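You operate a simulated robot arm through the tools that you are given. There is no shell and no other tool. Be economical: measure what you need, move in short steps, check, and stop when the job is done.

The job below is to be done with a simulated robot arm. You get a single attempt, and the scene is never put back.

TASK
Take the stone weight off the desk shelf and level the shelf.
Fine: the weight goes between slots L1 and L2 of the rack; loosen the grey wing nut, turn the blue knob till the bubble lies between the bold lines, tighten the nut. Where these are worked on the way, their far stop is far enough and under half their travel is too little: grey wing nut.

It is judged by the outcome, as a careful person would: the job done as asked, and still so three seconds after it is handed in. It fails if anything else is knocked over, pushed out of place, dropped, spilled or broken.

THE ROBOT
A 7-joint arm with a two-finger parallel gripper, fixed in place. Base frame: the origin is at the foot of the arm, x ahead of it, y to its left, z up; the work surface is at about z = 0. Readings come in m, degrees, newtons and seconds.
With the tool pointing down near the work surface it reaches from about 0.22 to 0.58 m from the base axis. Its first joint turns from -66.0 to 66.0 degrees. Payload 2.5 kg.
Tool frame: the origin (TCP) lies between the finger pads and is the grasp point; the fingertips stand 0.023 m ahead of it; z points along the fingers, y is the line along which they close. Largest opening 0.094 m; finger width 0.038, thickness 0.01; the body of the gripper, 0.054 by 0.096 m, starts 0.039 m behind the TCP.
Orientation is that of the tool frame in the base frame, as a unit quaternion [x, y, z, w]. With the fingers straight down and closing along the base's y, the tool's x points along the base's -x, its y along +y and its z along -z.

THE INTERFACE
- The arm moves only by the tool play_rows. Its argument "plan" is a list of rows, each an object of numbers (a shift or turn left out is 0, a gripper value left out holds the last): "dx", "dy", "dz": the shift along the base's x, y, z in m; "wx", "wy", "wz": the turn, a rotation vector about the base's x, y, z in degrees; "gripper": the gripper command, from -1 (shut) to 1 (fully open), values between in proportion. In form: [{"dx": .., "dy": .., "dz": .., "wx": .., "wy": .., "wz": .., "gripper": ..}, ...]. A call has 1 to 12 rows; each row shifts and turns the commanded pose from where the row before left it. A row lasts 0.2 s, in which the tool goes at most 0.05 m and 8.6 degrees; a call with a longer step from one row to the next is refused whole, and so is a gripper value outside its range. Where a pose cannot be reached the arm comes as near as it can. A force on the tool above 80 N (or 10 N above the force at the start of the call, whichever is more), or a blocked arm, ends the call early, and 0.2 s more pass. The fingers move at their own pace (about 0.108 m/s each) and stop on an object; they squeeze with about 35 N. The grip force told is the motor's: it shows also when the fingers shut on nothing. Time passes only in rows, and 0.2 s behind the last, so rows that do not move let the fingers close. It gives the time, the measured TCP pose, the force on the tool (base axes), the opening and the grip force at its end, in the units of the frame above (readings bear some noise), with the torque about the TCP (base axes, N m) and any sound that the robot's microphone picked up, and new pictures: "pictures" is both (left out), scene, wrist or none.
- Cameras (640 x 400 px; columns grow to the right, rows downward): "scene" is fixed at [0.0919, -0.391, 0.5584]; the picture's right is [0.97, -0.23, 0.00], its down [-0.10, -0.42, -0.90] and it looks along [0.20, 0.88, -0.44] (base axes); focal length 305 px, centre (320, 200). "wrist" rides on the gripper at [0.086, 0.016, -0.074] in the tool frame; the picture's right is [-0.18, 0.98, 0.00], its down [-0.58, -0.11, -0.81] and it looks along [-0.79, -0.15, 0.59] (tool axes); focal length 243 px, centre (320, 200). There is no depth. A picture from a camera that has moved, and an enlarged one, comes with that camera's place and axes in the base frame and with its lens.
- inspect(camera, box): a new picture of the part [left, top, right, bottom] of that camera's present view, enlarged. It takes no simulated time.
- finish_job(): hands the job in; it is judged then, once.

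Go step by step. Nothing tells you positions but the pictures and the camera data: compare them with the known pose of the tool, close in by small moves and look again before you grip or let go. The budget is 120 turns and 200 pictures, counting those below and the enlarged ones. Unless the task says otherwise, let go and move clear before handing in, and close with one line.

The tools are called as a command line: name --argument value ..., lists and objects as JSON in quotes. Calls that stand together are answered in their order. play_rows: Moves the arm, as the interface text tells. Its arguments: {"type":"object","properties":{"plan":{"type":"array","items":{"type":"object","properties":{"dx":{"type":"number"},"dy":{"type":"number"},"dz":{"type":"number"},"wx":{"type":"number"},"wy":{"type":"number"},"wz":{"type":"number"},"gripper":{"type":"number"}}}},"pictures":{"type":"string","enum":["both","scene","wrist","none"]}},"required":["plan"]} The other tools are called the same way: inspect (camera, box) takes an enlarged picture of a part of a camera's view; finish_job () hands the job in.

At the start:

```text
clock: 0.0
tool_pos: [0.2308, 0.2906, 0.4406]
orientation: [-0.001, 1.0, 0.0, -0.001]
force: [0.5, -0.3, 0.1]
ft_torque: [0.0, -0.03, 0.02]
gripper_width: 0.0942
gripper_force: 0.1
```

scene: 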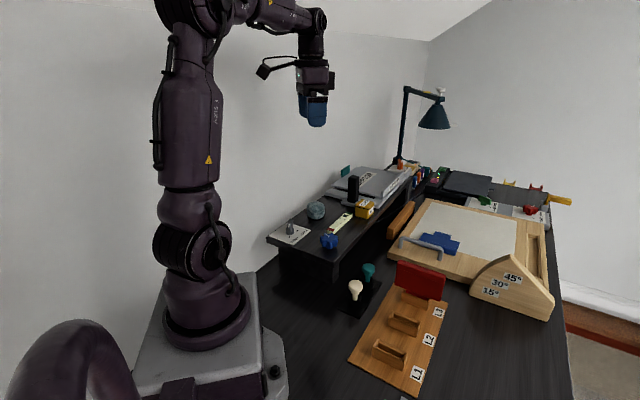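
wrist: 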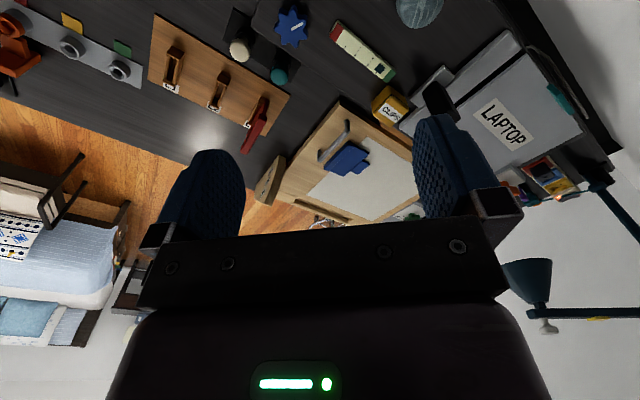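

I see a shelf with several objects on it (grey nut, bubble level, blue knob, stone) and a rack with L1–L3. I will enlarge the pictures first.

inspect --camera "scene" --box '[250, 160, 430, 280]'

inspect --camera "scene" --box '[320, 240, 480, 400]'

inspect --camera "wrist" --box '[130, 0, 450, 180]'

```text
3.33 times, centred on (340, 220) of scene
camera zoom: at [0.0919, -0.391, 0.5584], right [0.97, -0.23, 0.0], down [-0.1, -0.42, -0.9], along [0.2, 0.88, -0.44], focal length 1018 px, centre (253, 133)
```

zoom: 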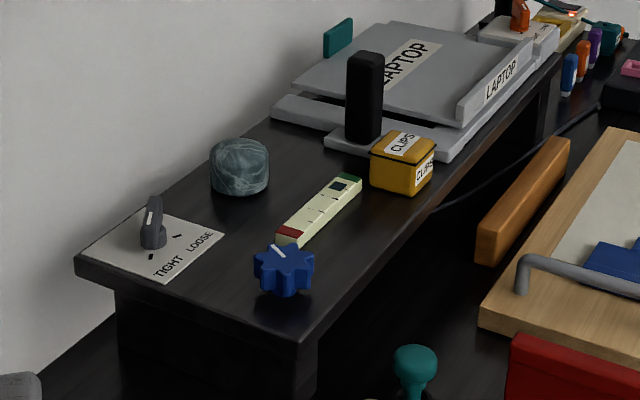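

```text
2.50 times, centred on (400, 320) of scene
camera zoom: at [0.0919, -0.391, 0.5584], right [0.97, -0.23, 0.0], down [-0.1, -0.42, -0.9], along [0.2, 0.88, -0.44], focal length 763 px, centre (120, -100)
```

zoom: 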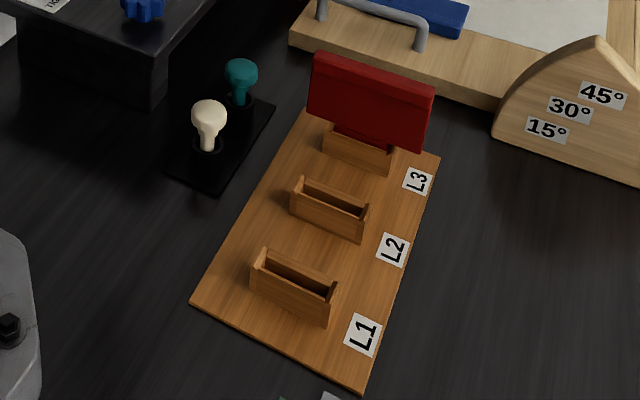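

```text
2.00 times, centred on (290, 90) of wrist
camera zoom: at [0.1445, 0.3057, 0.5132], right [0.18, 0.98, 0.0], down [0.58, -0.11, 0.81], along [0.79, -0.15, -0.59], focal length 485 px, centre (380, 420)
```

zoom: 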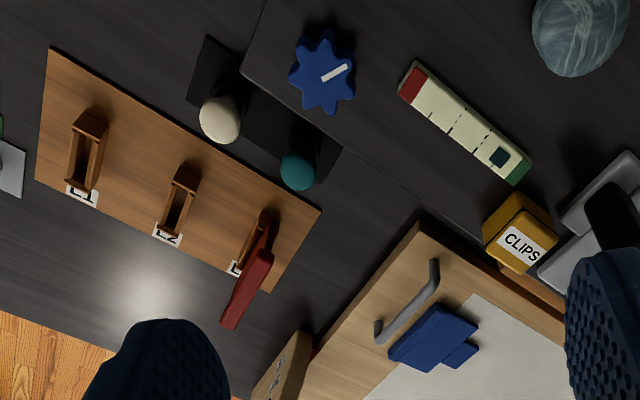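

The stone is at about (0.265, 0.41, 0.13), the knob at (0.26, 0.24), the nut at (0.173, 0.336) and the gap between L1 and L2 at (0.34, 0.0). I'll move above the stone for a closer look.

play_rows --plan '[{"dx": 0.01, "dy": 0.03, "dz": -0.03, "gripper": 1}, {"dx": 0.01, "dy": 0.03, "dz": -0.03}, {"dx": 0.01, "dy": 0.03, "dz": -0.03}, {"dx": 0.005, "dy": 0.03, "dz": -0.03}, {"dz": -0.03}, {"dz": -0.02}, {}]'

```text
clock: 1.6
tool_pos: [0.265, 0.4129, 0.2698]
orientation: [0.0, 1.0, 0.0, 0.0]
force: [0.6, -0.2, 0.0]
ft_torque: [0.0, -0.01, -0.02]
gripper_width: 0.0939
gripper_force: 0.0
camera wrist: at [0.1795, 0.4266, 0.3433], right [0.18, 0.98, 0.0], down [0.58, -0.11, 0.81], along [0.79, -0.15, -0.59], focal length 243 px, centre (320, 200)
```

scene: 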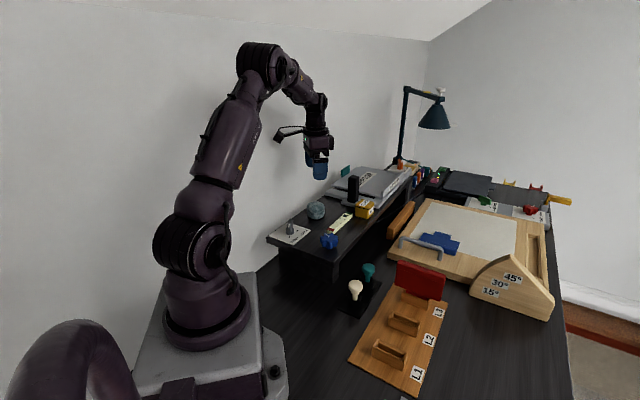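
wrist: 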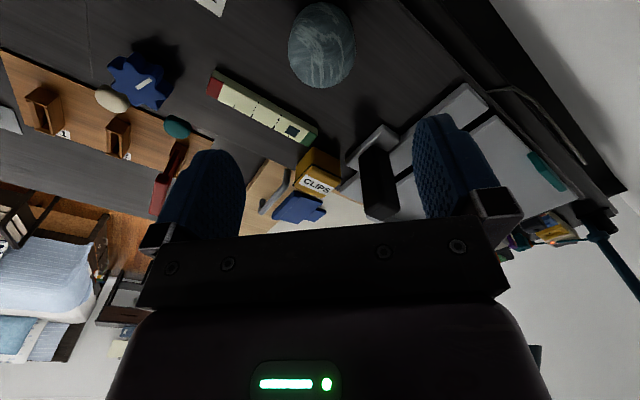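

The stone's centre comes out at about (0.262, 0.411, 0.125). I'm descending around it and will check before I grip.

play_rows --plan '[{"dx": -0.003, "dy": -0.002, "dz": -0.03}, {"dz": -0.03}, {"dz": -0.03}, {"dz": -0.025}, {}]'

inspect --camera "scene" --box '[260, 140, 380, 260]'

```text
clock: 2.8
tool_pos: [0.2624, 0.4071, 0.1522]
orientation: [-0.001, 1.0, 0.0, 0.0]
force: [-0.7, -0.7, 0.5]
ft_torque: [-0.03, 0.01, 0.01]
gripper_width: 0.094
gripper_force: 0.0
camera wrist: at [0.1771, 0.4232, 0.2262], right [0.18, 0.98, 0.0], down [0.58, -0.11, 0.81], along [0.79, -0.15, -0.59], focal length 243 px, centre (320, 200)
```

scene: 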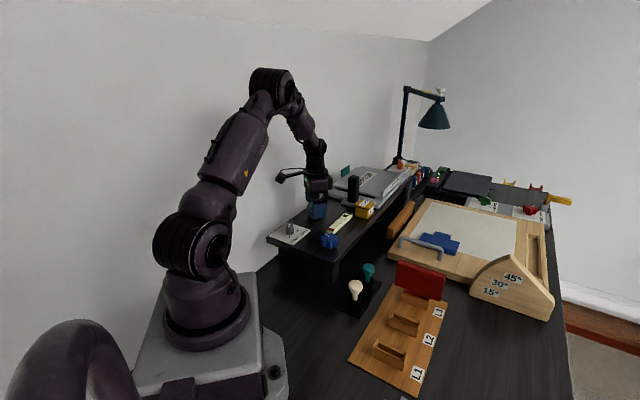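
wrist: 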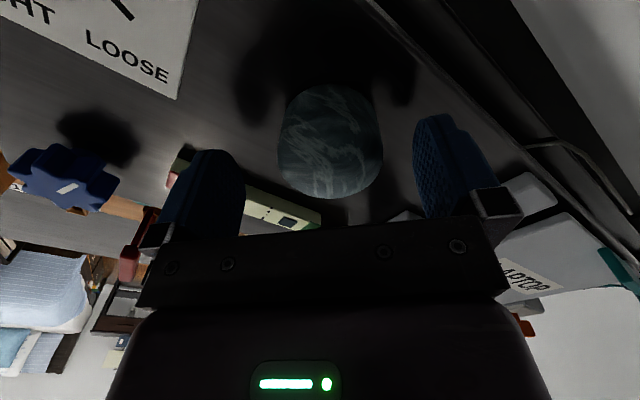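

```text
3.33 times, centred on (320, 200) of scene
camera zoom: at [0.0919, -0.391, 0.5584], right [0.97, -0.23, 0.0], down [-0.1, -0.42, -0.9], along [0.2, 0.88, -0.44], focal length 1018 px, centre (320, 200)
```

zoom: 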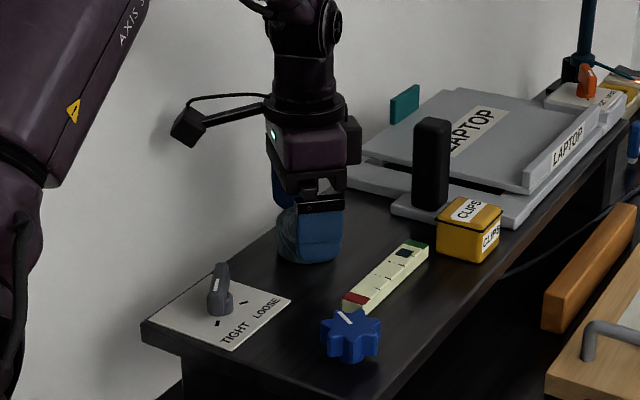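

The stone sits centred between the fingers. I'll lower a little more and grip.

play_rows --plan '[{"dz": -0.012, "dy": 0.002}, {"dz": -0.01, "dy": 0.002}, {}, {"gripper": -1}, {}, {}, {}]' --pictures "wrist"

```text
clock: 4.4
tool_pos: [0.2628, 0.4133, 0.1323]
orientation: [0.0, 1.0, 0.0, 0.001]
force: [-0.6, 0.7, -0.3]
ft_torque: [0.0, 0.01, 0.01]
gripper_width: 0.0522
gripper_force: 35.5
camera wrist: at [0.1762, 0.428, 0.2056], right [0.18, 0.98, 0.0], down [0.58, -0.11, 0.81], along [0.79, -0.15, -0.59], focal length 243 px, centre (320, 200)
```

wrist: 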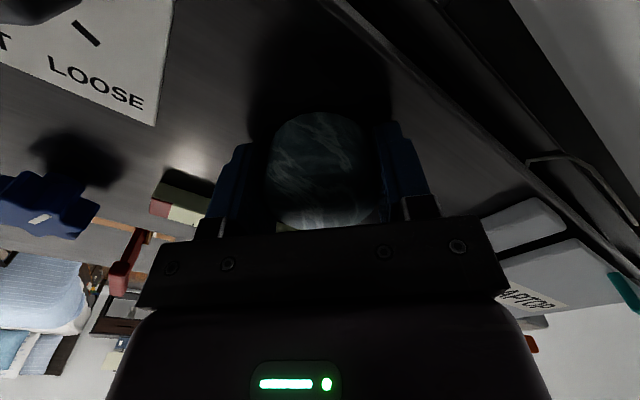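

The grip holds at 0.052 m wide. I'll lift the stone and carry it towards the rack.

play_rows --plan '[{"dz": 0.02}, {"dz": 0.03}, {"dz": 0.04}, {"dz": 0.04}, {"dz": 0.03, "dy": -0.02}, {"dy": -0.035}, {"dy": -0.04}, {"dy": -0.04}, {"dy": -0.04}, {"dy": -0.04, "dx": 0.01}, {"dy": -0.04, "dx": 0.01}, {"dy": -0.02, "dx": 0.01}]' --pictures "both"

```text
clock: 7.0
tool_pos: [0.2943, 0.1372, 0.2927]
orientation: [0.0, 1.0, 0.0, 0.0]
force: [0.0, 0.4, -2.2]
ft_torque: [-0.03, -0.02, -0.01]
gripper_width: 0.0524
gripper_force: 34.7
camera wrist: at [0.2074, 0.1519, 0.365], right [0.18, 0.98, 0.0], down [0.58, -0.11, 0.81], along [0.79, -0.15, -0.59], focal length 243 px, centre (320, 200)
```

scene: 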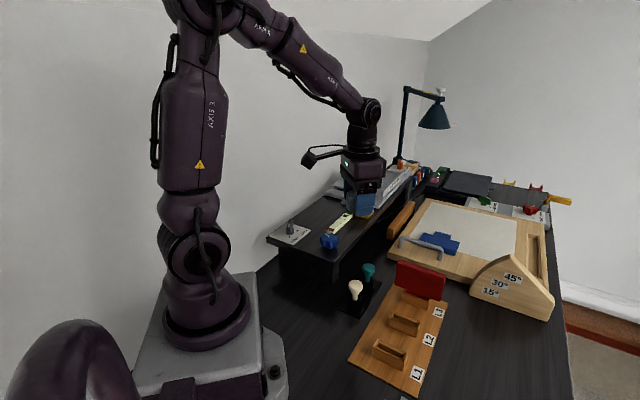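
wrist: 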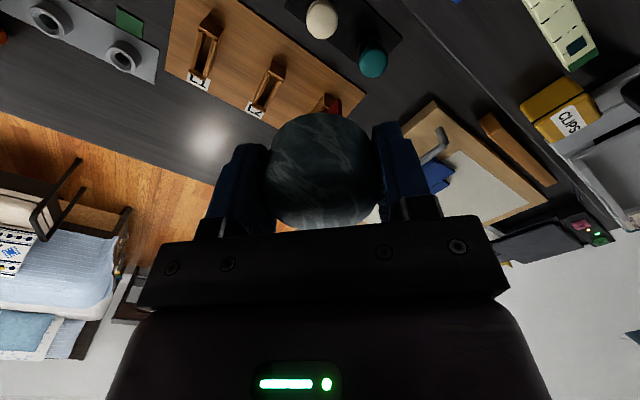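

I'm moving over the gap between L1 and L2, and turning 45° so the fingers close along the slots.

play_rows --plan '[{"dx": 0.008, "dy": -0.02, "wz": 7.5}, {"dx": 0.008, "dy": -0.02, "wz": 7.5}, {"dx": 0.008, "dy": -0.02, "wz": 7.5}, {"dx": 0.008, "dy": -0.02, "wz": 7.5, "dz": -0.02}, {"dx": 0.008, "dy": -0.02, "wz": 7.5, "dz": -0.03}, {"dx": 0.007, "dy": -0.019, "wz": 7.5, "dz": -0.03}, {"dz": -0.02}, {}]' --pictures "both"

```text
clock: 8.8
tool_pos: [0.3408, 0.0185, 0.1929]
orientation: [-0.383, 0.924, 0.0, -0.001]
force: [-0.1, -0.3, -2.1]
ft_torque: [0.01, 0.02, -0.01]
gripper_width: 0.0526
gripper_force: 35.3
camera wrist: at [0.2681, -0.0317, 0.2664], right [-0.57, 0.82, 0.0], down [0.49, 0.33, 0.81], along [0.66, 0.46, -0.59], focal length 243 px, centre (320, 200)
```

scene: 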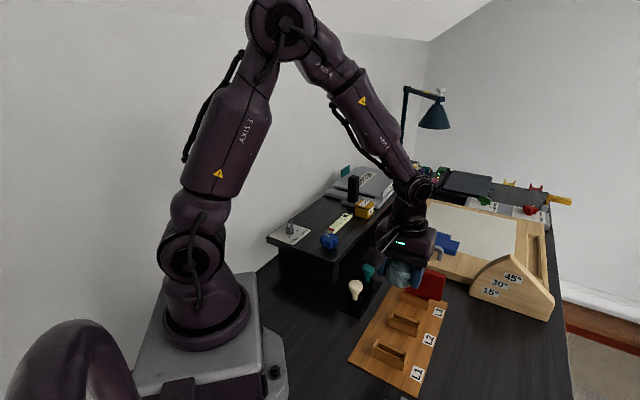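
wrist: 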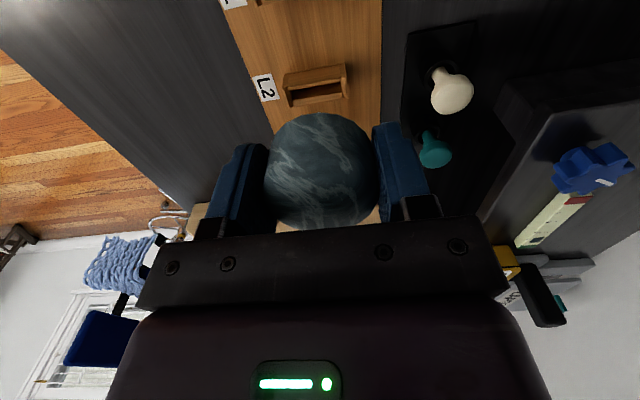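

L2 is at about (0.373, 0.041), so the gap's middle is (0.342, 0.013). I'll descend partway and check.

play_rows --plan '[{"dy": -0.002, "dz": -0.03}, {"dy": -0.002, "dz": -0.03}, {"dz": -0.025}, {"dz": -0.012}, {}]' --pictures "wrist"

inspect --camera "scene" --box '[330, 230, 470, 400]'

```text
clock: 10.0
tool_pos: [0.3397, 0.0158, 0.0939]
orientation: [-0.383, 0.924, 0.0, 0.001]
force: [-0.5, 0.4, -2.1]
ft_torque: [0.0, -0.02, -0.01]
gripper_width: 0.0525
gripper_force: 34.4
camera wrist: at [0.2676, -0.0354, 0.1682], right [-0.56, 0.83, 0.0], down [0.49, 0.33, 0.81], along [0.67, 0.46, -0.59], focal length 243 px, centre (320, 200)
```

wrist: 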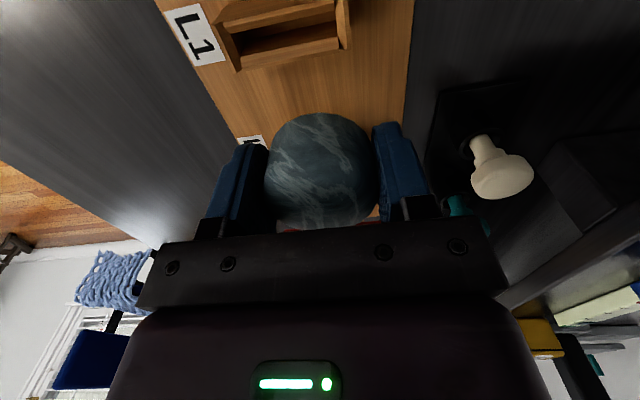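

```text
2.35 times, centred on (400, 315) of scene
camera zoom: at [0.0919, -0.391, 0.5584], right [0.97, -0.23, 0.0], down [-0.1, -0.42, -0.9], along [0.2, 0.88, -0.44], focal length 718 px, centre (132, -71)
```

zoom: 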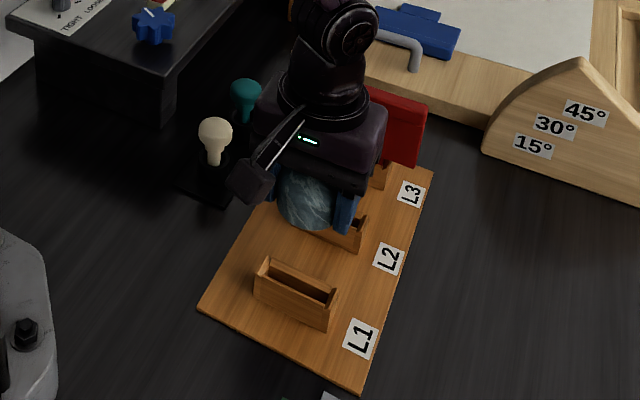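

Clearance is tight, so I'm measuring the L1 slot's edges more exactly.

inspect --camera "scene" --box '[360, 280, 440, 380]'

inspect --camera "wrist" --box '[150, 0, 430, 175]'

```text
4.00 times, centred on (400, 330) of scene
camera zoom: at [0.0919, -0.391, 0.5584], right [0.97, -0.23, 0.0], down [-0.1, -0.42, -0.9], along [0.2, 0.88, -0.44], focal length 1221 px, centre (0, -320)
```

zoom: 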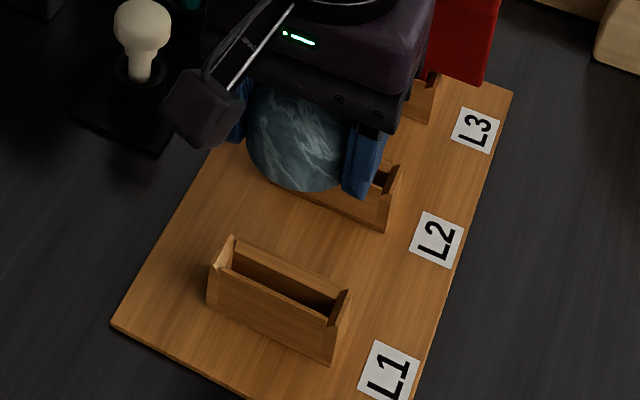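

```text
2.29 times, centred on (290, 88) of wrist
camera zoom: at [0.2676, -0.0354, 0.1682], right [-0.56, 0.83, 0.0], down [0.49, 0.33, 0.81], along [0.67, 0.46, -0.59], focal length 555 px, centre (389, 457)
```

zoom: 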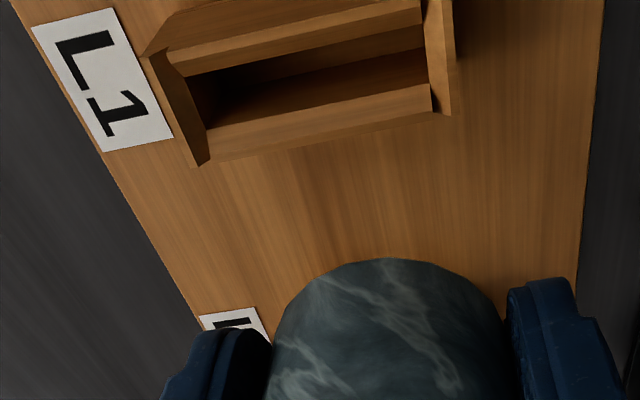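

The gap runs from about 0.219 to 0.285 along the row and the tool is at 0.2514, so it is centred. Lowering further.

play_rows --plan '[{"dz": -0.012}, {"dz": -0.012}, {"dz": -0.01}, {}]' --pictures "wrist"

inspect --camera "scene" --box '[360, 270, 440, 370]'

```text
clock: 11.0
tool_pos: [0.34, 0.0139, 0.0618]
orientation: [-0.382, 0.924, 0.0, 0.0]
force: [0.2, 0.2, -2.2]
ft_torque: [0.0, 0.01, 0.02]
gripper_width: 0.0524
gripper_force: 35.8
camera wrist: at [0.2672, -0.0368, 0.1352], right [-0.56, 0.83, 0.0], down [0.49, 0.33, 0.81], along [0.67, 0.46, -0.59], focal length 243 px, centre (320, 200)
```

wrist: 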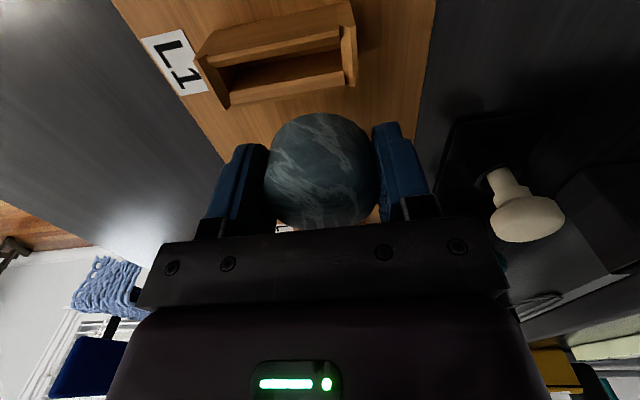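

```text
4.00 times, centred on (400, 320) of scene
camera zoom: at [0.0919, -0.391, 0.5584], right [0.97, -0.23, 0.0], down [-0.1, -0.42, -0.9], along [0.2, 0.88, -0.44], focal length 1221 px, centre (0, -280)
```

zoom: 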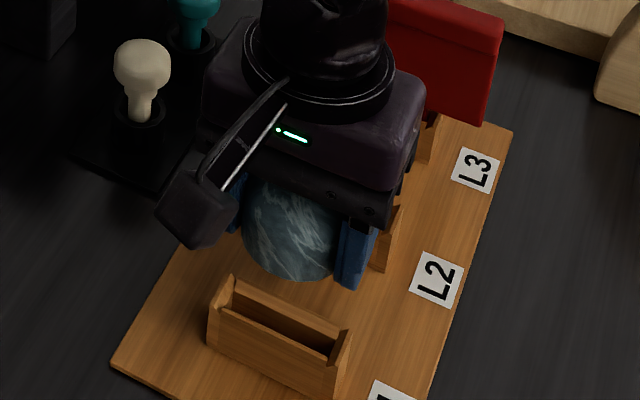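

Still clear on both sides. I'll go down in small steps until it touches.

play_rows --plan '[{"dx": 0.001, "dy": 0.001, "dz": -0.007}, {"dz": -0.006}, {"dz": -0.004}, {}]' --pictures "wrist"

inspect --camera "scene" --box '[360, 270, 440, 370]'

```text
clock: 12.0
tool_pos: [0.3405, 0.0153, 0.0444]
orientation: [-0.383, 0.924, 0.0, 0.0]
force: [-0.5, 0.1, -1.8]
ft_torque: [-0.01, 0.02, 0.0]
gripper_width: 0.0526
gripper_force: 34.9
camera wrist: at [0.2675, -0.0356, 0.1178], right [-0.56, 0.83, 0.0], down [0.49, 0.33, 0.81], along [0.67, 0.46, -0.59], focal length 243 px, centre (320, 200)
```

wrist: 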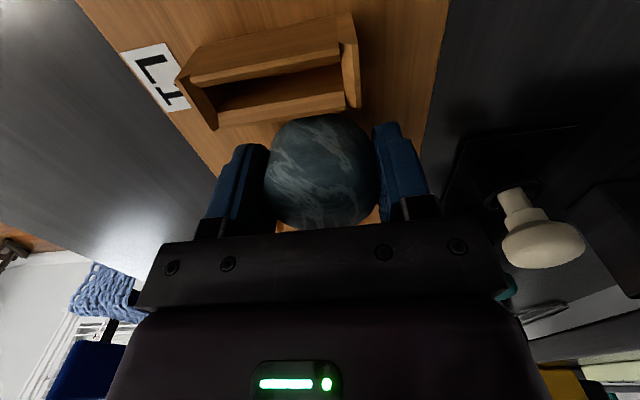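

```text
4.00 times, centred on (400, 320) of scene
camera zoom: at [0.0919, -0.391, 0.5584], right [0.97, -0.23, 0.0], down [-0.1, -0.42, -0.9], along [0.2, 0.88, -0.44], focal length 1221 px, centre (0, -280)
```

zoom: 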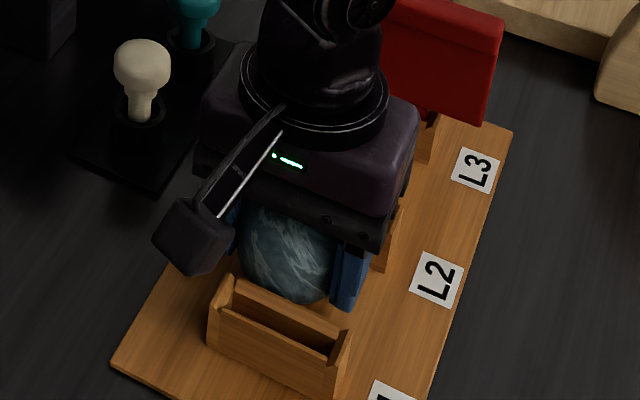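

play_rows --plan '[{"dz": -0.003}, {"dz": -0.002}, {"dz": -0.002}, {}]' --pictures "none"

```text
clock: 13.0
tool_pos: [0.3402, 0.0158, 0.0364]
orientation: [-0.382, 0.924, 0.0, 0.001]
force: [0.0, -0.4, -2.4]
ft_torque: [-0.02, 0.0, -0.01]
gripper_width: 0.0526
gripper_force: 34.4
```

I see no contact yet, so I'm continuing down in fine steps.

play_rows --plan '[{"dz": -0.0015}, {"dz": -0.0015}, {}]' --pictures "wrist"

inspect --camera "scene" --box '[360, 270, 440, 370]'

```text
clock: 13.8
tool_pos: [0.3418, 0.0154, 0.035]
orientation: [-0.383, 0.924, 0.0, 0.0]
force: [0.9, -0.8, -3.2]
ft_torque: [0.03, 0.03, 0.0]
gripper_width: 0.0524
gripper_force: 35.6
camera wrist: at [0.2692, -0.0352, 0.1082], right [-0.56, 0.83, 0.0], down [0.49, 0.33, 0.81], along [0.67, 0.46, -0.59], focal length 243 px, centre (320, 200)
```

wrist: 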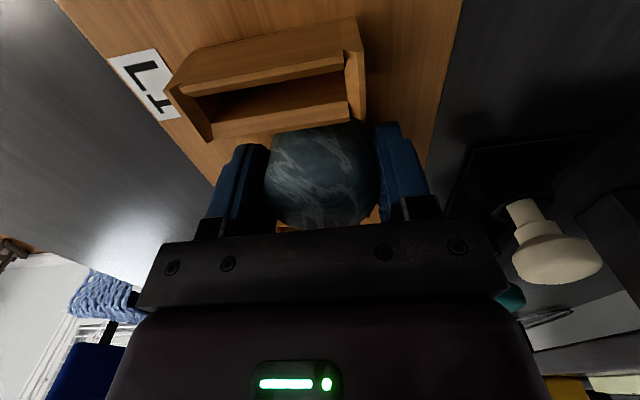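

```text
4.00 times, centred on (400, 320) of scene
camera zoom: at [0.0919, -0.391, 0.5584], right [0.97, -0.23, 0.0], down [-0.1, -0.42, -0.9], along [0.2, 0.88, -0.44], focal length 1221 px, centre (0, -280)
```

zoom: 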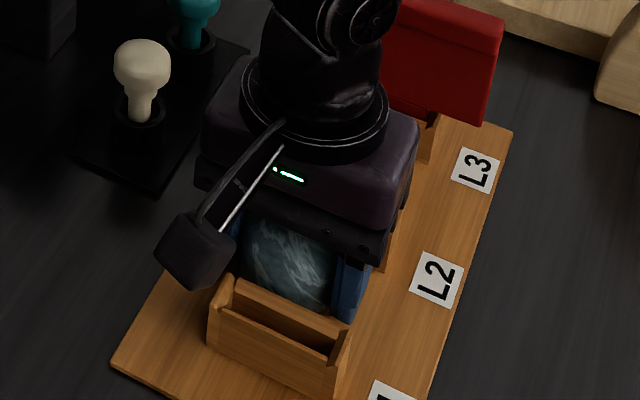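

play_rows --plan '[{"dz": -0.0015}, {}]' --pictures "none"

play_rows --plan '[{"dz": -0.0015}, {}]' --pictures "none"

```text
clock: 14.4
tool_pos: [0.3406, 0.0163, 0.0332]
orientation: [-0.383, 0.924, 0.0, 0.0]
force: [0.1, -0.7, -2.4]
ft_torque: [0.0, -0.03, -0.01]
gripper_width: 0.0527
gripper_force: 34.8
```

```text
clock: 15.0
tool_pos: [0.3412, 0.0149, 0.0314]
orientation: [-0.383, 0.924, 0.001, 0.0]
force: [0.9, 0.7, -2.2]
ft_torque: [0.02, 0.0, -0.02]
gripper_width: 0.0526
gripper_force: 34.7
```

play_rows --plan '[{"dz": -0.001}, {}]' --pictures "none"

play_rows --plan '[{"dz": -0.001}, {}]' --pictures "wrist"

```text
clock: 15.6
tool_pos: [0.3414, 0.0155, 0.0307]
orientation: [-0.382, 0.924, 0.001, 0.001]
force: [0.4, 1.1, -3.0]
ft_torque: [-0.03, 0.0, -0.01]
gripper_width: 0.0526
gripper_force: 34.6
```

```text
clock: 16.2
tool_pos: [0.3422, 0.0144, 0.0292]
orientation: [-0.383, 0.924, 0.0, 0.0]
force: [-4.6, -1.0, 14.7]
ft_torque: [-0.36, 0.12, -0.08]
gripper_width: 0.0527
gripper_force: 36.1
camera wrist: at [0.2691, -0.0356, 0.103], right [-0.56, 0.83, 0.0], down [0.49, 0.33, 0.81], along [0.67, 0.45, -0.59], focal length 243 px, centre (320, 200)
```

wrist: 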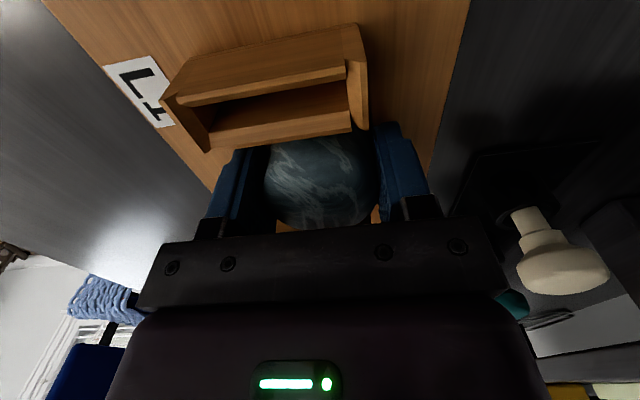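

It made contact at TCP z = 0.029, so I'll release, rise and check.

play_rows --plan '[{"dz": 0.0008, "gripper": -0.1}, {"gripper": 0.4}, {"gripper": 0.6}, {}, {"dz": 0.015}, {"dz": 0.03}, {"dz": 0.04}, {"dz": 0.04}, {"dz": 0.04}, {}]'

inspect --camera "scene" --box '[360, 270, 440, 370]'

```text
clock: 18.4
tool_pos: [0.3408, 0.0143, 0.1952]
orientation: [-0.384, 0.924, 0.0, 0.0]
force: [-0.3, -0.1, -0.6]
ft_torque: [0.04, -0.02, 0.0]
gripper_width: 0.0753
gripper_force: 0.1
camera wrist: at [0.2677, -0.0365, 0.2685], right [-0.56, 0.83, 0.0], down [0.49, 0.33, 0.81], along [0.67, 0.46, -0.59], focal length 243 px, centre (320, 200)
```

scene: 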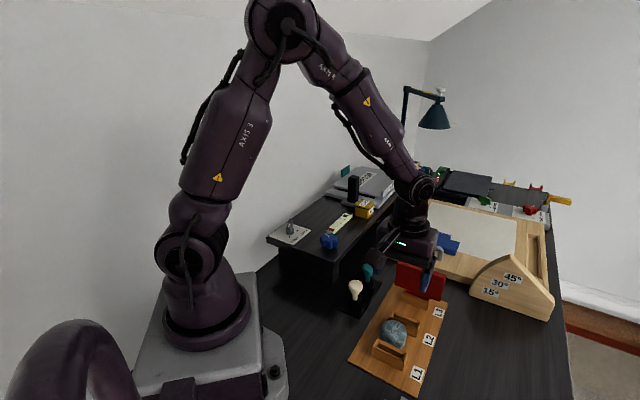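
wrist: 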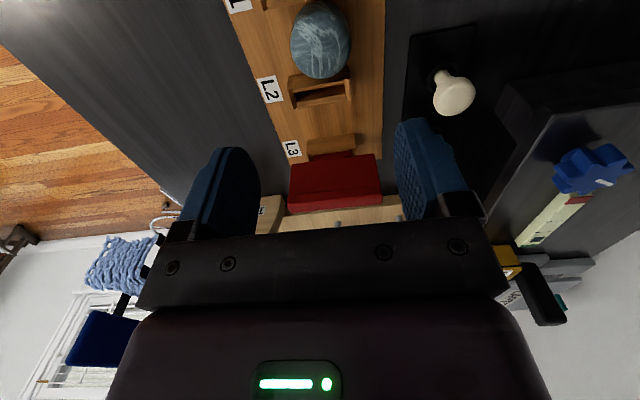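

```text
4.00 times, centred on (400, 320) of scene
camera zoom: at [0.0918, -0.391, 0.5584], right [0.97, -0.23, 0.0], down [-0.1, -0.42, -0.9], along [0.2, 0.88, -0.44], focal length 1221 px, centre (0, -280)
```

zoom: 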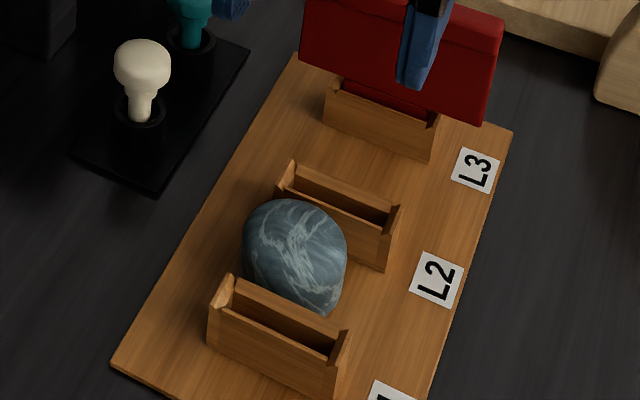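

The stone rests between L1 and L2 with the rack undisturbed. Next I'm heading over the wing nut.

play_rows --plan '[{"dz": 0.035, "wz": -7.5}, {"dz": 0.035, "dy": 0.02, "wz": -7.5}, {"dx": -0.015, "dy": 0.035, "wz": -7.5}, {"dx": -0.02, "dy": 0.035, "wz": -7.5}, {"dx": -0.02, "dy": 0.035, "wz": -7.5}, {"dx": -0.02, "dy": 0.035, "wz": -7.5}, {"dx": -0.02, "dy": 0.035}, {"dx": -0.02, "dy": 0.035}, {"dx": -0.02, "dy": 0.035}, {"dx": -0.018, "dy": 0.03}, {"dx": -0.017, "dy": 0.027}, {}]'

inspect --camera "wrist" --box '[160, 0, 480, 200]'

inspect --camera "scene" --box '[265, 200, 365, 260]'

```text
clock: 21.0
tool_pos: [0.1711, 0.3373, 0.2666]
orientation: [-0.001, 1.0, -0.002, 0.001]
force: [6.2, -13.5, 4.4]
ft_torque: [1.25, 0.99, 1.31]
gripper_width: 0.0752
gripper_force: 0.1
camera wrist: at [0.0839, 0.3523, 0.3402], right [0.18, 0.98, 0.0], down [0.58, -0.11, 0.81], along [0.79, -0.15, -0.59], focal length 243 px, centre (320, 200)
```

scene: 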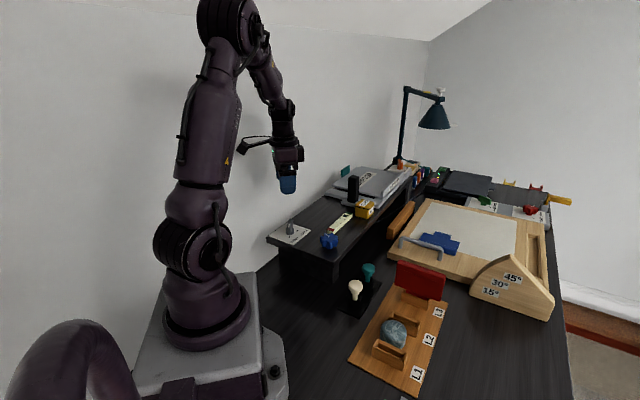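
wrist: 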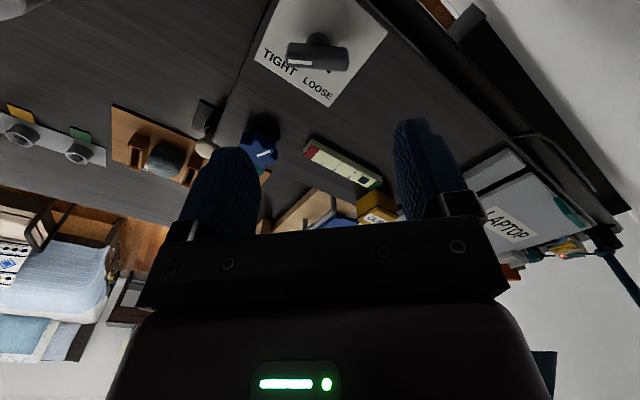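

```text
2.00 times, centred on (320, 100) of wrist
camera zoom: at [0.0839, 0.3523, 0.3402], right [0.18, 0.98, 0.0], down [0.58, -0.11, 0.81], along [0.79, -0.15, -0.59], focal length 485 px, centre (320, 400)
```

zoom: 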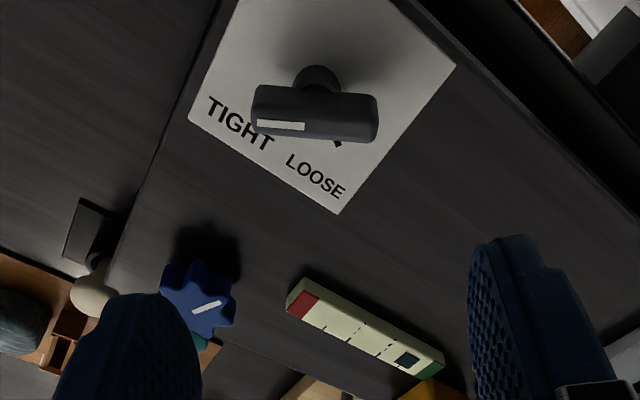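

```text
6.40 times, centred on (315, 230) of scene
camera zoom: at [0.0919, -0.391, 0.5584], right [0.97, -0.23, 0.0], down [-0.1, -0.42, -0.9], along [0.2, 0.88, -0.44], focal length 1954 px, centre (352, 8)
```

zoom: 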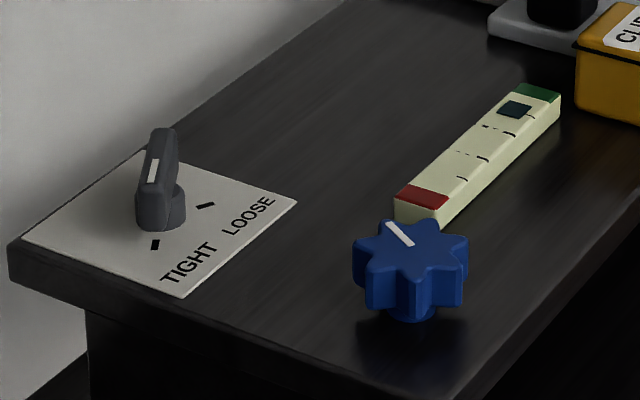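

The nut's bar points at TIGHT (azimuth about -104°), with LOOSE about 115° counter-clockwise. Its axis is near (0.170, 0.335). The force reading looks odd, so I'll recheck it at rest while yawing a little.

play_rows --plan '[{}, {}]' --pictures "none"

inspect --camera "scene" --box '[120, 0, 340, 160]'

```text
clock: 21.6
tool_pos: [0.1693, 0.3373, 0.2662]
orientation: [0.001, 1.0, -0.001, 0.0]
force: [9.0, -18.6, 4.3]
ft_torque: [1.56, 1.11, 1.62]
gripper_width: 0.0753
gripper_force: 0.1
```

```text
2.50 times, centred on (230, 80) of scene
camera zoom: at [0.0919, -0.3911, 0.5583], right [0.97, -0.23, 0.0], down [-0.1, -0.42, -0.9], along [0.2, 0.88, -0.44], focal length 763 px, centre (545, 500)
```

zoom: 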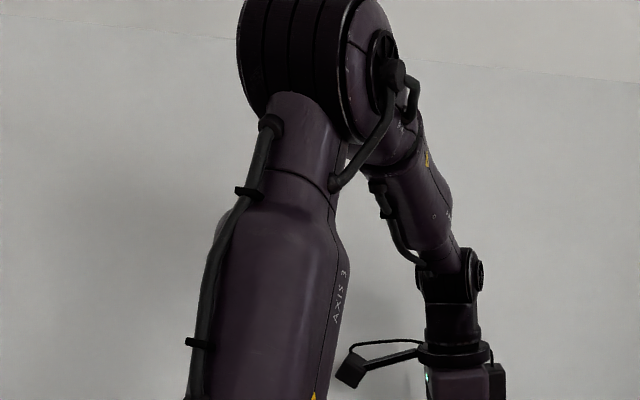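

The wrist camera is touching the wall, which runs diagonally behind the shelf. I'll back off, then yaw positive so the camera swings away from it.

play_rows --plan '[{"dx": 0.03, "dy": -0.03}, {"dx": 0.01, "dy": -0.01, "wz": 4}, {"wz": 8}, {"wz": 8}, {"wz": 8}, {"wz": 8}, {"wz": 8}, {"wz": 8}, {"wz": 8}, {"wz": 8}, {"wz": 8}, {}]'

```text
clock: 24.2
tool_pos: [0.2113, 0.2976, 0.2658]
orientation: [-0.616, 0.787, 0.0, 0.001]
force: [0.2, 0.6, -1.5]
ft_torque: [0.03, -0.01, -0.04]
gripper_width: 0.0754
gripper_force: 0.1
camera wrist: at [0.1745, 0.2168, 0.3392], right [-0.91, 0.41, 0.0], down [0.25, 0.54, 0.81], along [0.33, 0.73, -0.59], focal length 243 px, centre (320, 200)
```

scene: 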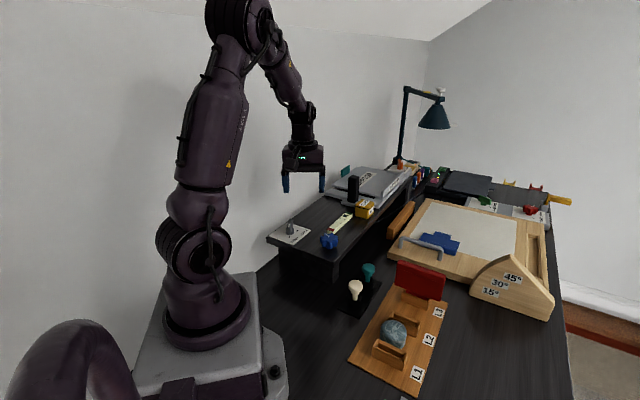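
wrist: 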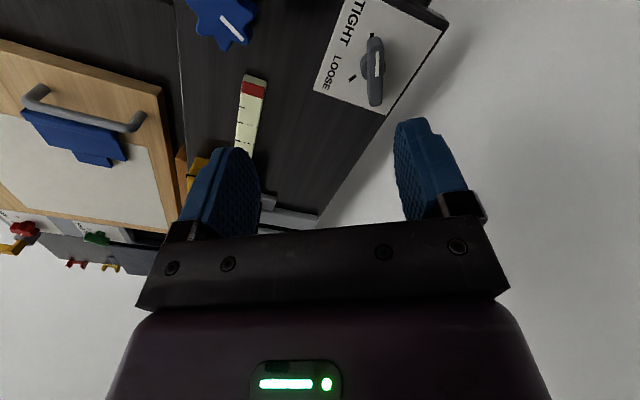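

Free again with the force at zero, and the yaw now matches the bar. I'll move above the nut and look.

play_rows --plan '[{"dx": -0.013, "dy": 0.012, "dz": -0.02}, {"dx": -0.013, "dy": 0.012, "dz": -0.02}, {"dx": -0.013, "dy": 0.011, "dz": -0.03}, {"dz": -0.01}, {}]' --pictures "wrist"

inspect --camera "scene" --box '[255, 150, 355, 250]'

inspect --camera "wrist" --box '[220, 0, 440, 140]'

```text
clock: 25.4
tool_pos: [0.1698, 0.3325, 0.1854]
orientation: [-0.615, 0.789, 0.0, -0.001]
force: [-0.5, 0.4, -0.7]
ft_torque: [0.01, 0.01, -0.02]
gripper_width: 0.0751
gripper_force: 0.1
camera wrist: at [0.134, 0.2519, 0.2586], right [-0.91, 0.42, 0.0], down [0.25, 0.54, 0.81], along [0.34, 0.73, -0.59], focal length 243 px, centre (320, 200)
```

wrist: 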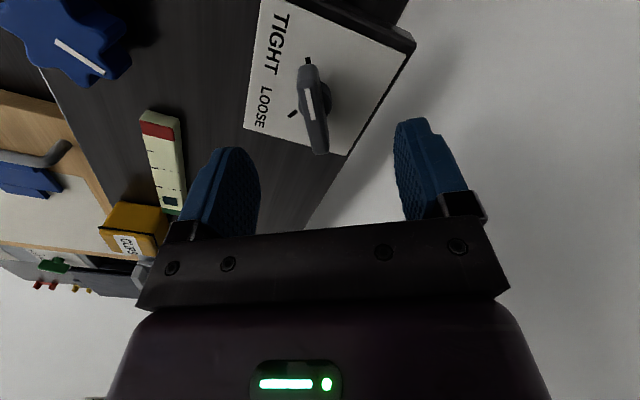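

```text
4.00 times, centred on (305, 200) of scene
camera zoom: at [0.0919, -0.391, 0.5584], right [0.97, -0.23, 0.0], down [-0.1, -0.42, -0.9], along [0.2, 0.88, -0.44], focal length 1221 px, centre (380, 200)
```

zoom: 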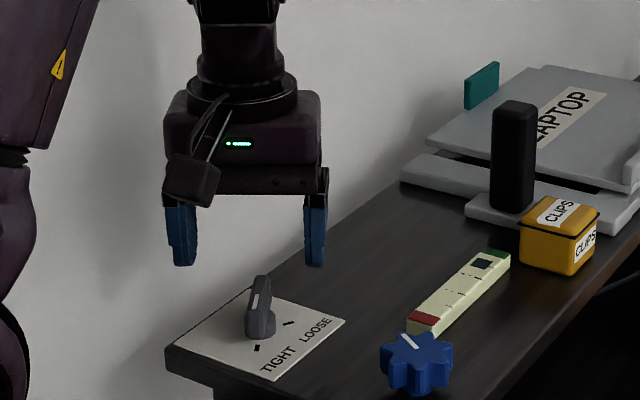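

```text
2.86 times, centred on (330, 70) of wrist
camera zoom: at [0.134, 0.2519, 0.2586], right [-0.91, 0.42, 0.0], down [0.25, 0.54, 0.81], along [0.34, 0.73, -0.59], focal length 693 px, centre (291, 571)
```

zoom: 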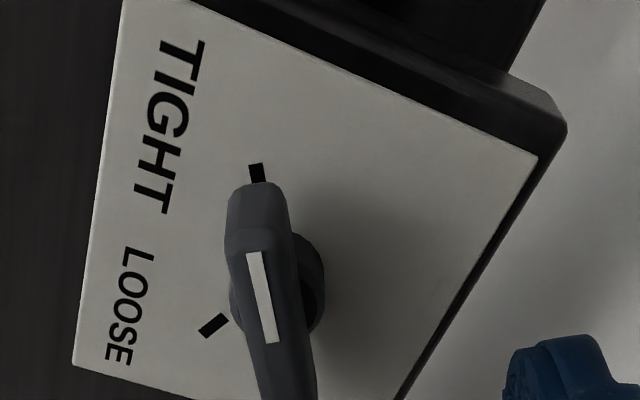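

The axis comes out at about (0.173, 0.333), the bar at azimuth 72° and its top at z about 0.138. I'll align and descend around the bar.

play_rows --plan '[{"dx": 0.003, "wz": -3, "dz": -0.015}, {"dz": -0.015}, {"dz": -0.008}, {}]' --pictures "wrist"

inspect --camera "scene" --box '[255, 190, 335, 250]'

```text
clock: 26.4
tool_pos: [0.174, 0.3331, 0.1471]
orientation: [-0.595, 0.804, 0.0, 0.0]
force: [0.0, 0.4, 0.3]
ft_torque: [0.01, 0.01, 0.02]
gripper_width: 0.0751
gripper_force: 0.0
camera wrist: at [0.1332, 0.2541, 0.2204], right [-0.89, 0.46, 0.0], down [0.27, 0.52, 0.81], along [0.37, 0.71, -0.59], focal length 243 px, centre (320, 200)
```

wrist: 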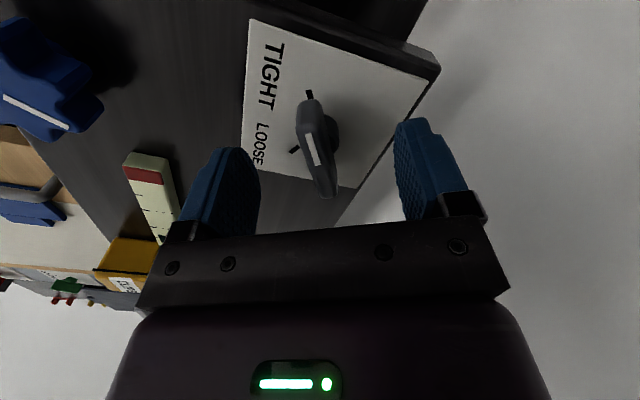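

```text
6.67 times, centred on (295, 220) of scene
camera zoom: at [0.0919, -0.391, 0.5584], right [0.97, -0.23, 0.0], down [-0.1, -0.42, -0.9], along [0.2, 0.88, -0.44], focal length 2035 px, centre (487, 67)
```

zoom: 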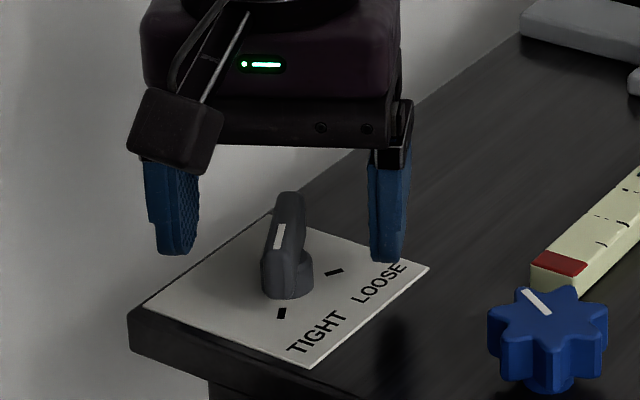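

play_rows --plan '[{"dx": -0.001, "dy": -0.002, "wz": -2, "dz": -0.006}, {"dz": -0.003}, {}, {"gripper": -0.2}, {"gripper": -1}, {}, {}]' --pictures "wrist"

inspect --camera "scene" --box '[255, 190, 335, 250]'

```text
clock: 28.0
tool_pos: [0.1739, 0.3312, 0.1381]
orientation: [-0.582, 0.813, 0.001, -0.001]
force: [-5.5, 3.3, -2.5]
ft_torque: [-0.01, 0.07, 0.01]
gripper_width: 0.0209
gripper_force: 45.1
camera wrist: at [0.1305, 0.2536, 0.2115], right [-0.87, 0.49, 0.0], down [0.29, 0.51, 0.81], along [0.4, 0.7, -0.59], focal length 243 px, centre (320, 200)
```

wrist: 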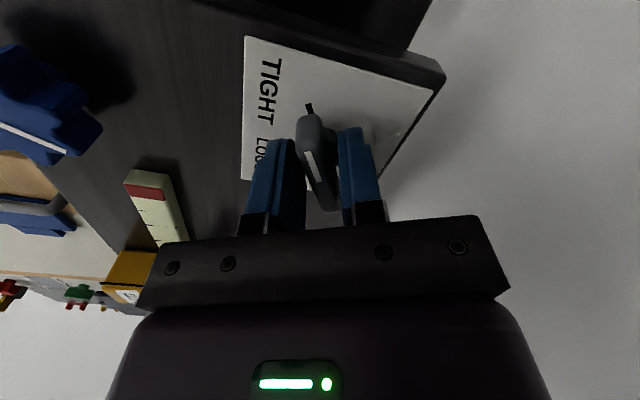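

```text
6.67 times, centred on (295, 220) of scene
camera zoom: at [0.0919, -0.391, 0.5584], right [0.97, -0.23, 0.0], down [-0.1, -0.42, -0.9], along [0.2, 0.88, -0.44], focal length 2035 px, centre (487, 67)
```

zoom: 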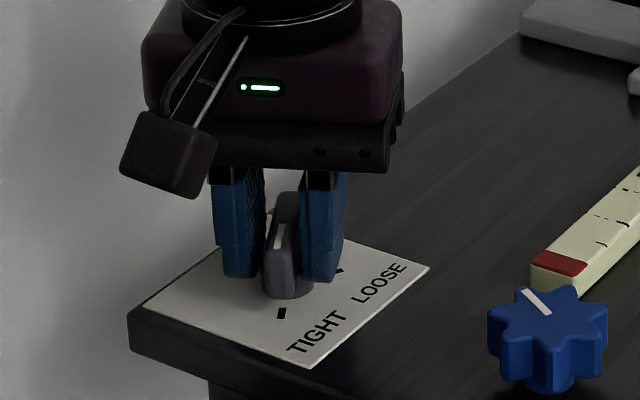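

Gripped at 0.021 m. I'll try a small counter-clockwise turn and see whether the bar follows.

play_rows --plan '[{"wz": 6}, {"wz": 6}, {"wz": 6}, {}]' --pictures "wrist"

inspect --camera "scene" --box '[255, 190, 335, 250]'

```text
clock: 29.0
tool_pos: [0.1742, 0.3325, 0.138]
orientation: [-0.701, 0.713, -0.001, 0.001]
force: [9.5, 8.9, -11.4]
ft_torque: [-0.33, -0.23, -0.04]
gripper_width: 0.021
gripper_force: 45.2
camera wrist: at [0.1568, 0.2437, 0.2119], right [-0.98, 0.2, 0.0], down [0.12, 0.58, 0.81], along [0.16, 0.79, -0.59], focal length 243 px, centre (320, 200)
```

wrist: 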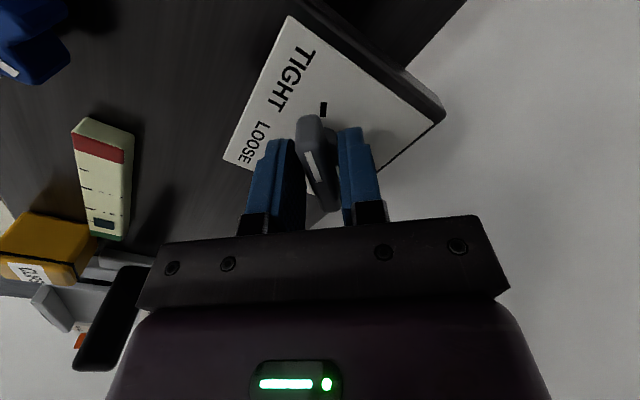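

```text
6.67 times, centred on (295, 220) of scene
camera zoom: at [0.0919, -0.3909, 0.5584], right [0.97, -0.23, 0.0], down [-0.1, -0.42, -0.9], along [0.2, 0.88, -0.44], focal length 2035 px, centre (487, 67)
```

zoom: 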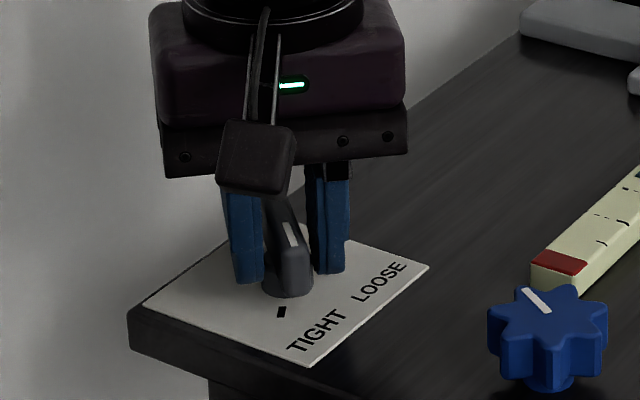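

The nut follows the turn, so I'm continuing.

play_rows --plan '[{"wz": 7}, {"wz": 7}, {"wz": 7}, {"wz": 7}, {"wz": 7}, {}]' --pictures "wrist"

```text
clock: 30.4
tool_pos: [0.1762, 0.3313, 0.1388]
orientation: [0.882, -0.47, 0.001, -0.002]
force: [31.5, 10.6, -10.7]
ft_torque: [0.62, -0.6, -0.08]
gripper_width: 0.0211
gripper_force: 44.4
camera wrist: at [0.2107, 0.2494, 0.2125], right [-0.92, -0.4, -0.01], down [-0.24, 0.54, 0.81], along [-0.32, 0.74, -0.59], focal length 243 px, centre (320, 200)
```

wrist: 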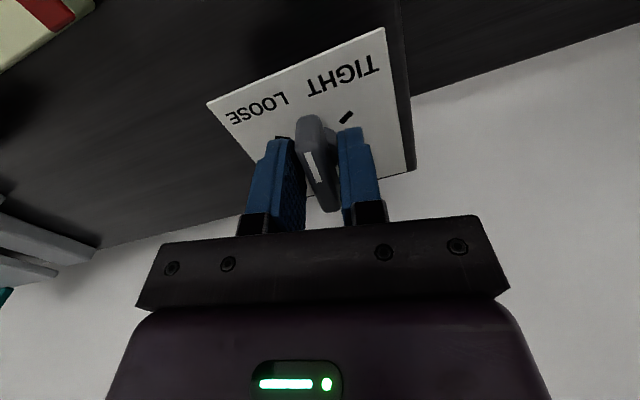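

The lateral load suggests the real axis lies a few mm towards +x. I'll follow it while turning on.

play_rows --plan '[{"dx": 0.002}, {"dx": 0.002, "wz": 6}, {"wz": 7}, {"wz": 7}, {"wz": 7}, {}]' --pictures "wrist"

```text
clock: 31.8
tool_pos: [0.1775, 0.3325, 0.1386]
orientation: [0.969, -0.248, -0.001, -0.003]
force: [-1.4, 25.1, -0.8]
ft_torque: [-0.02, -0.71, -0.08]
gripper_width: 0.0209
gripper_force: 45.4
camera wrist: at [0.2455, 0.275, 0.2113], right [-0.63, -0.77, 0.0], down [-0.46, 0.37, 0.81], along [-0.62, 0.52, -0.59], focal length 243 px, centre (320, 200)
```

wrist: 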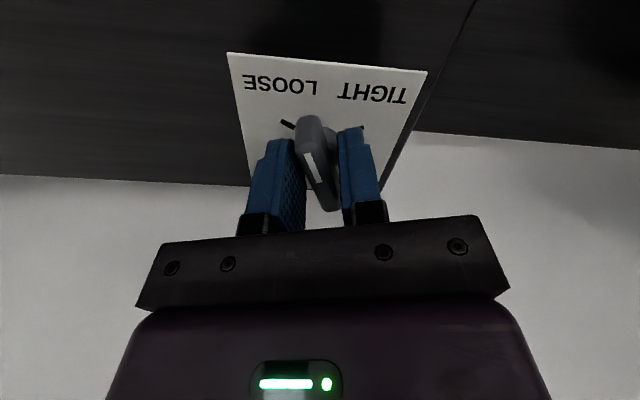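

play_rows --plan '[{"dy": 0.002}, {"dy": 0.001, "wz": 6}, {"wz": 7}, {"wz": 7}, {"wz": 6}, {}]' --pictures "wrist"

inspect --camera "scene" --box '[255, 190, 335, 250]'

```text
clock: 33.2
tool_pos: [0.1774, 0.3342, 0.1387]
orientation: [1.0, -0.025, 0.0, -0.001]
force: [-4.2, 12.2, 16.9]
ft_torque: [0.27, -0.25, -0.02]
gripper_width: 0.021
gripper_force: 45.0
camera wrist: at [0.2634, 0.312, 0.2116], right [-0.23, -0.97, 0.0], down [-0.58, 0.14, 0.81], along [-0.78, 0.19, -0.59], focal length 243 px, centre (320, 200)
```

wrist: 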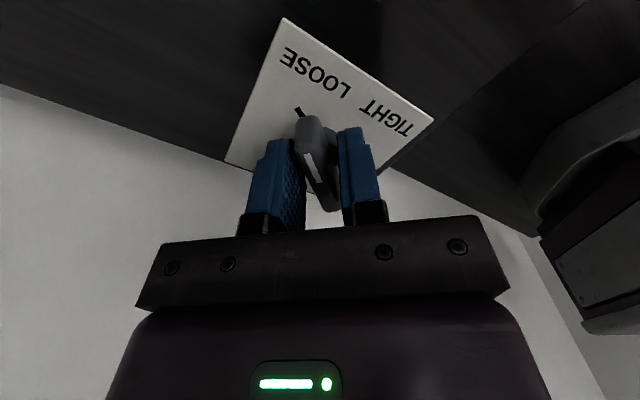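

```text
6.67 times, centred on (295, 220) of scene
camera zoom: at [0.0918, -0.3911, 0.5584], right [0.97, -0.23, 0.0], down [-0.1, -0.42, -0.9], along [0.2, 0.88, -0.44], focal length 2035 px, centre (487, 67)
```

zoom: 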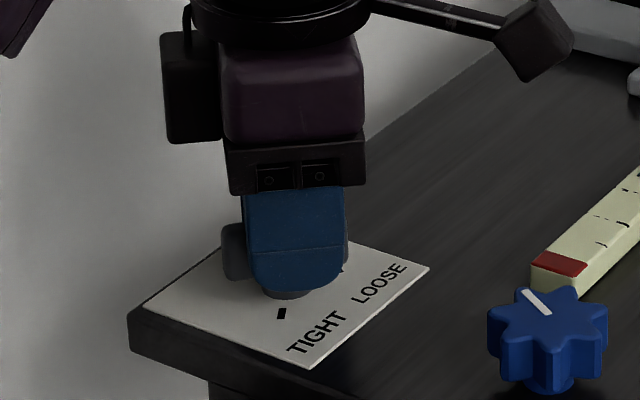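

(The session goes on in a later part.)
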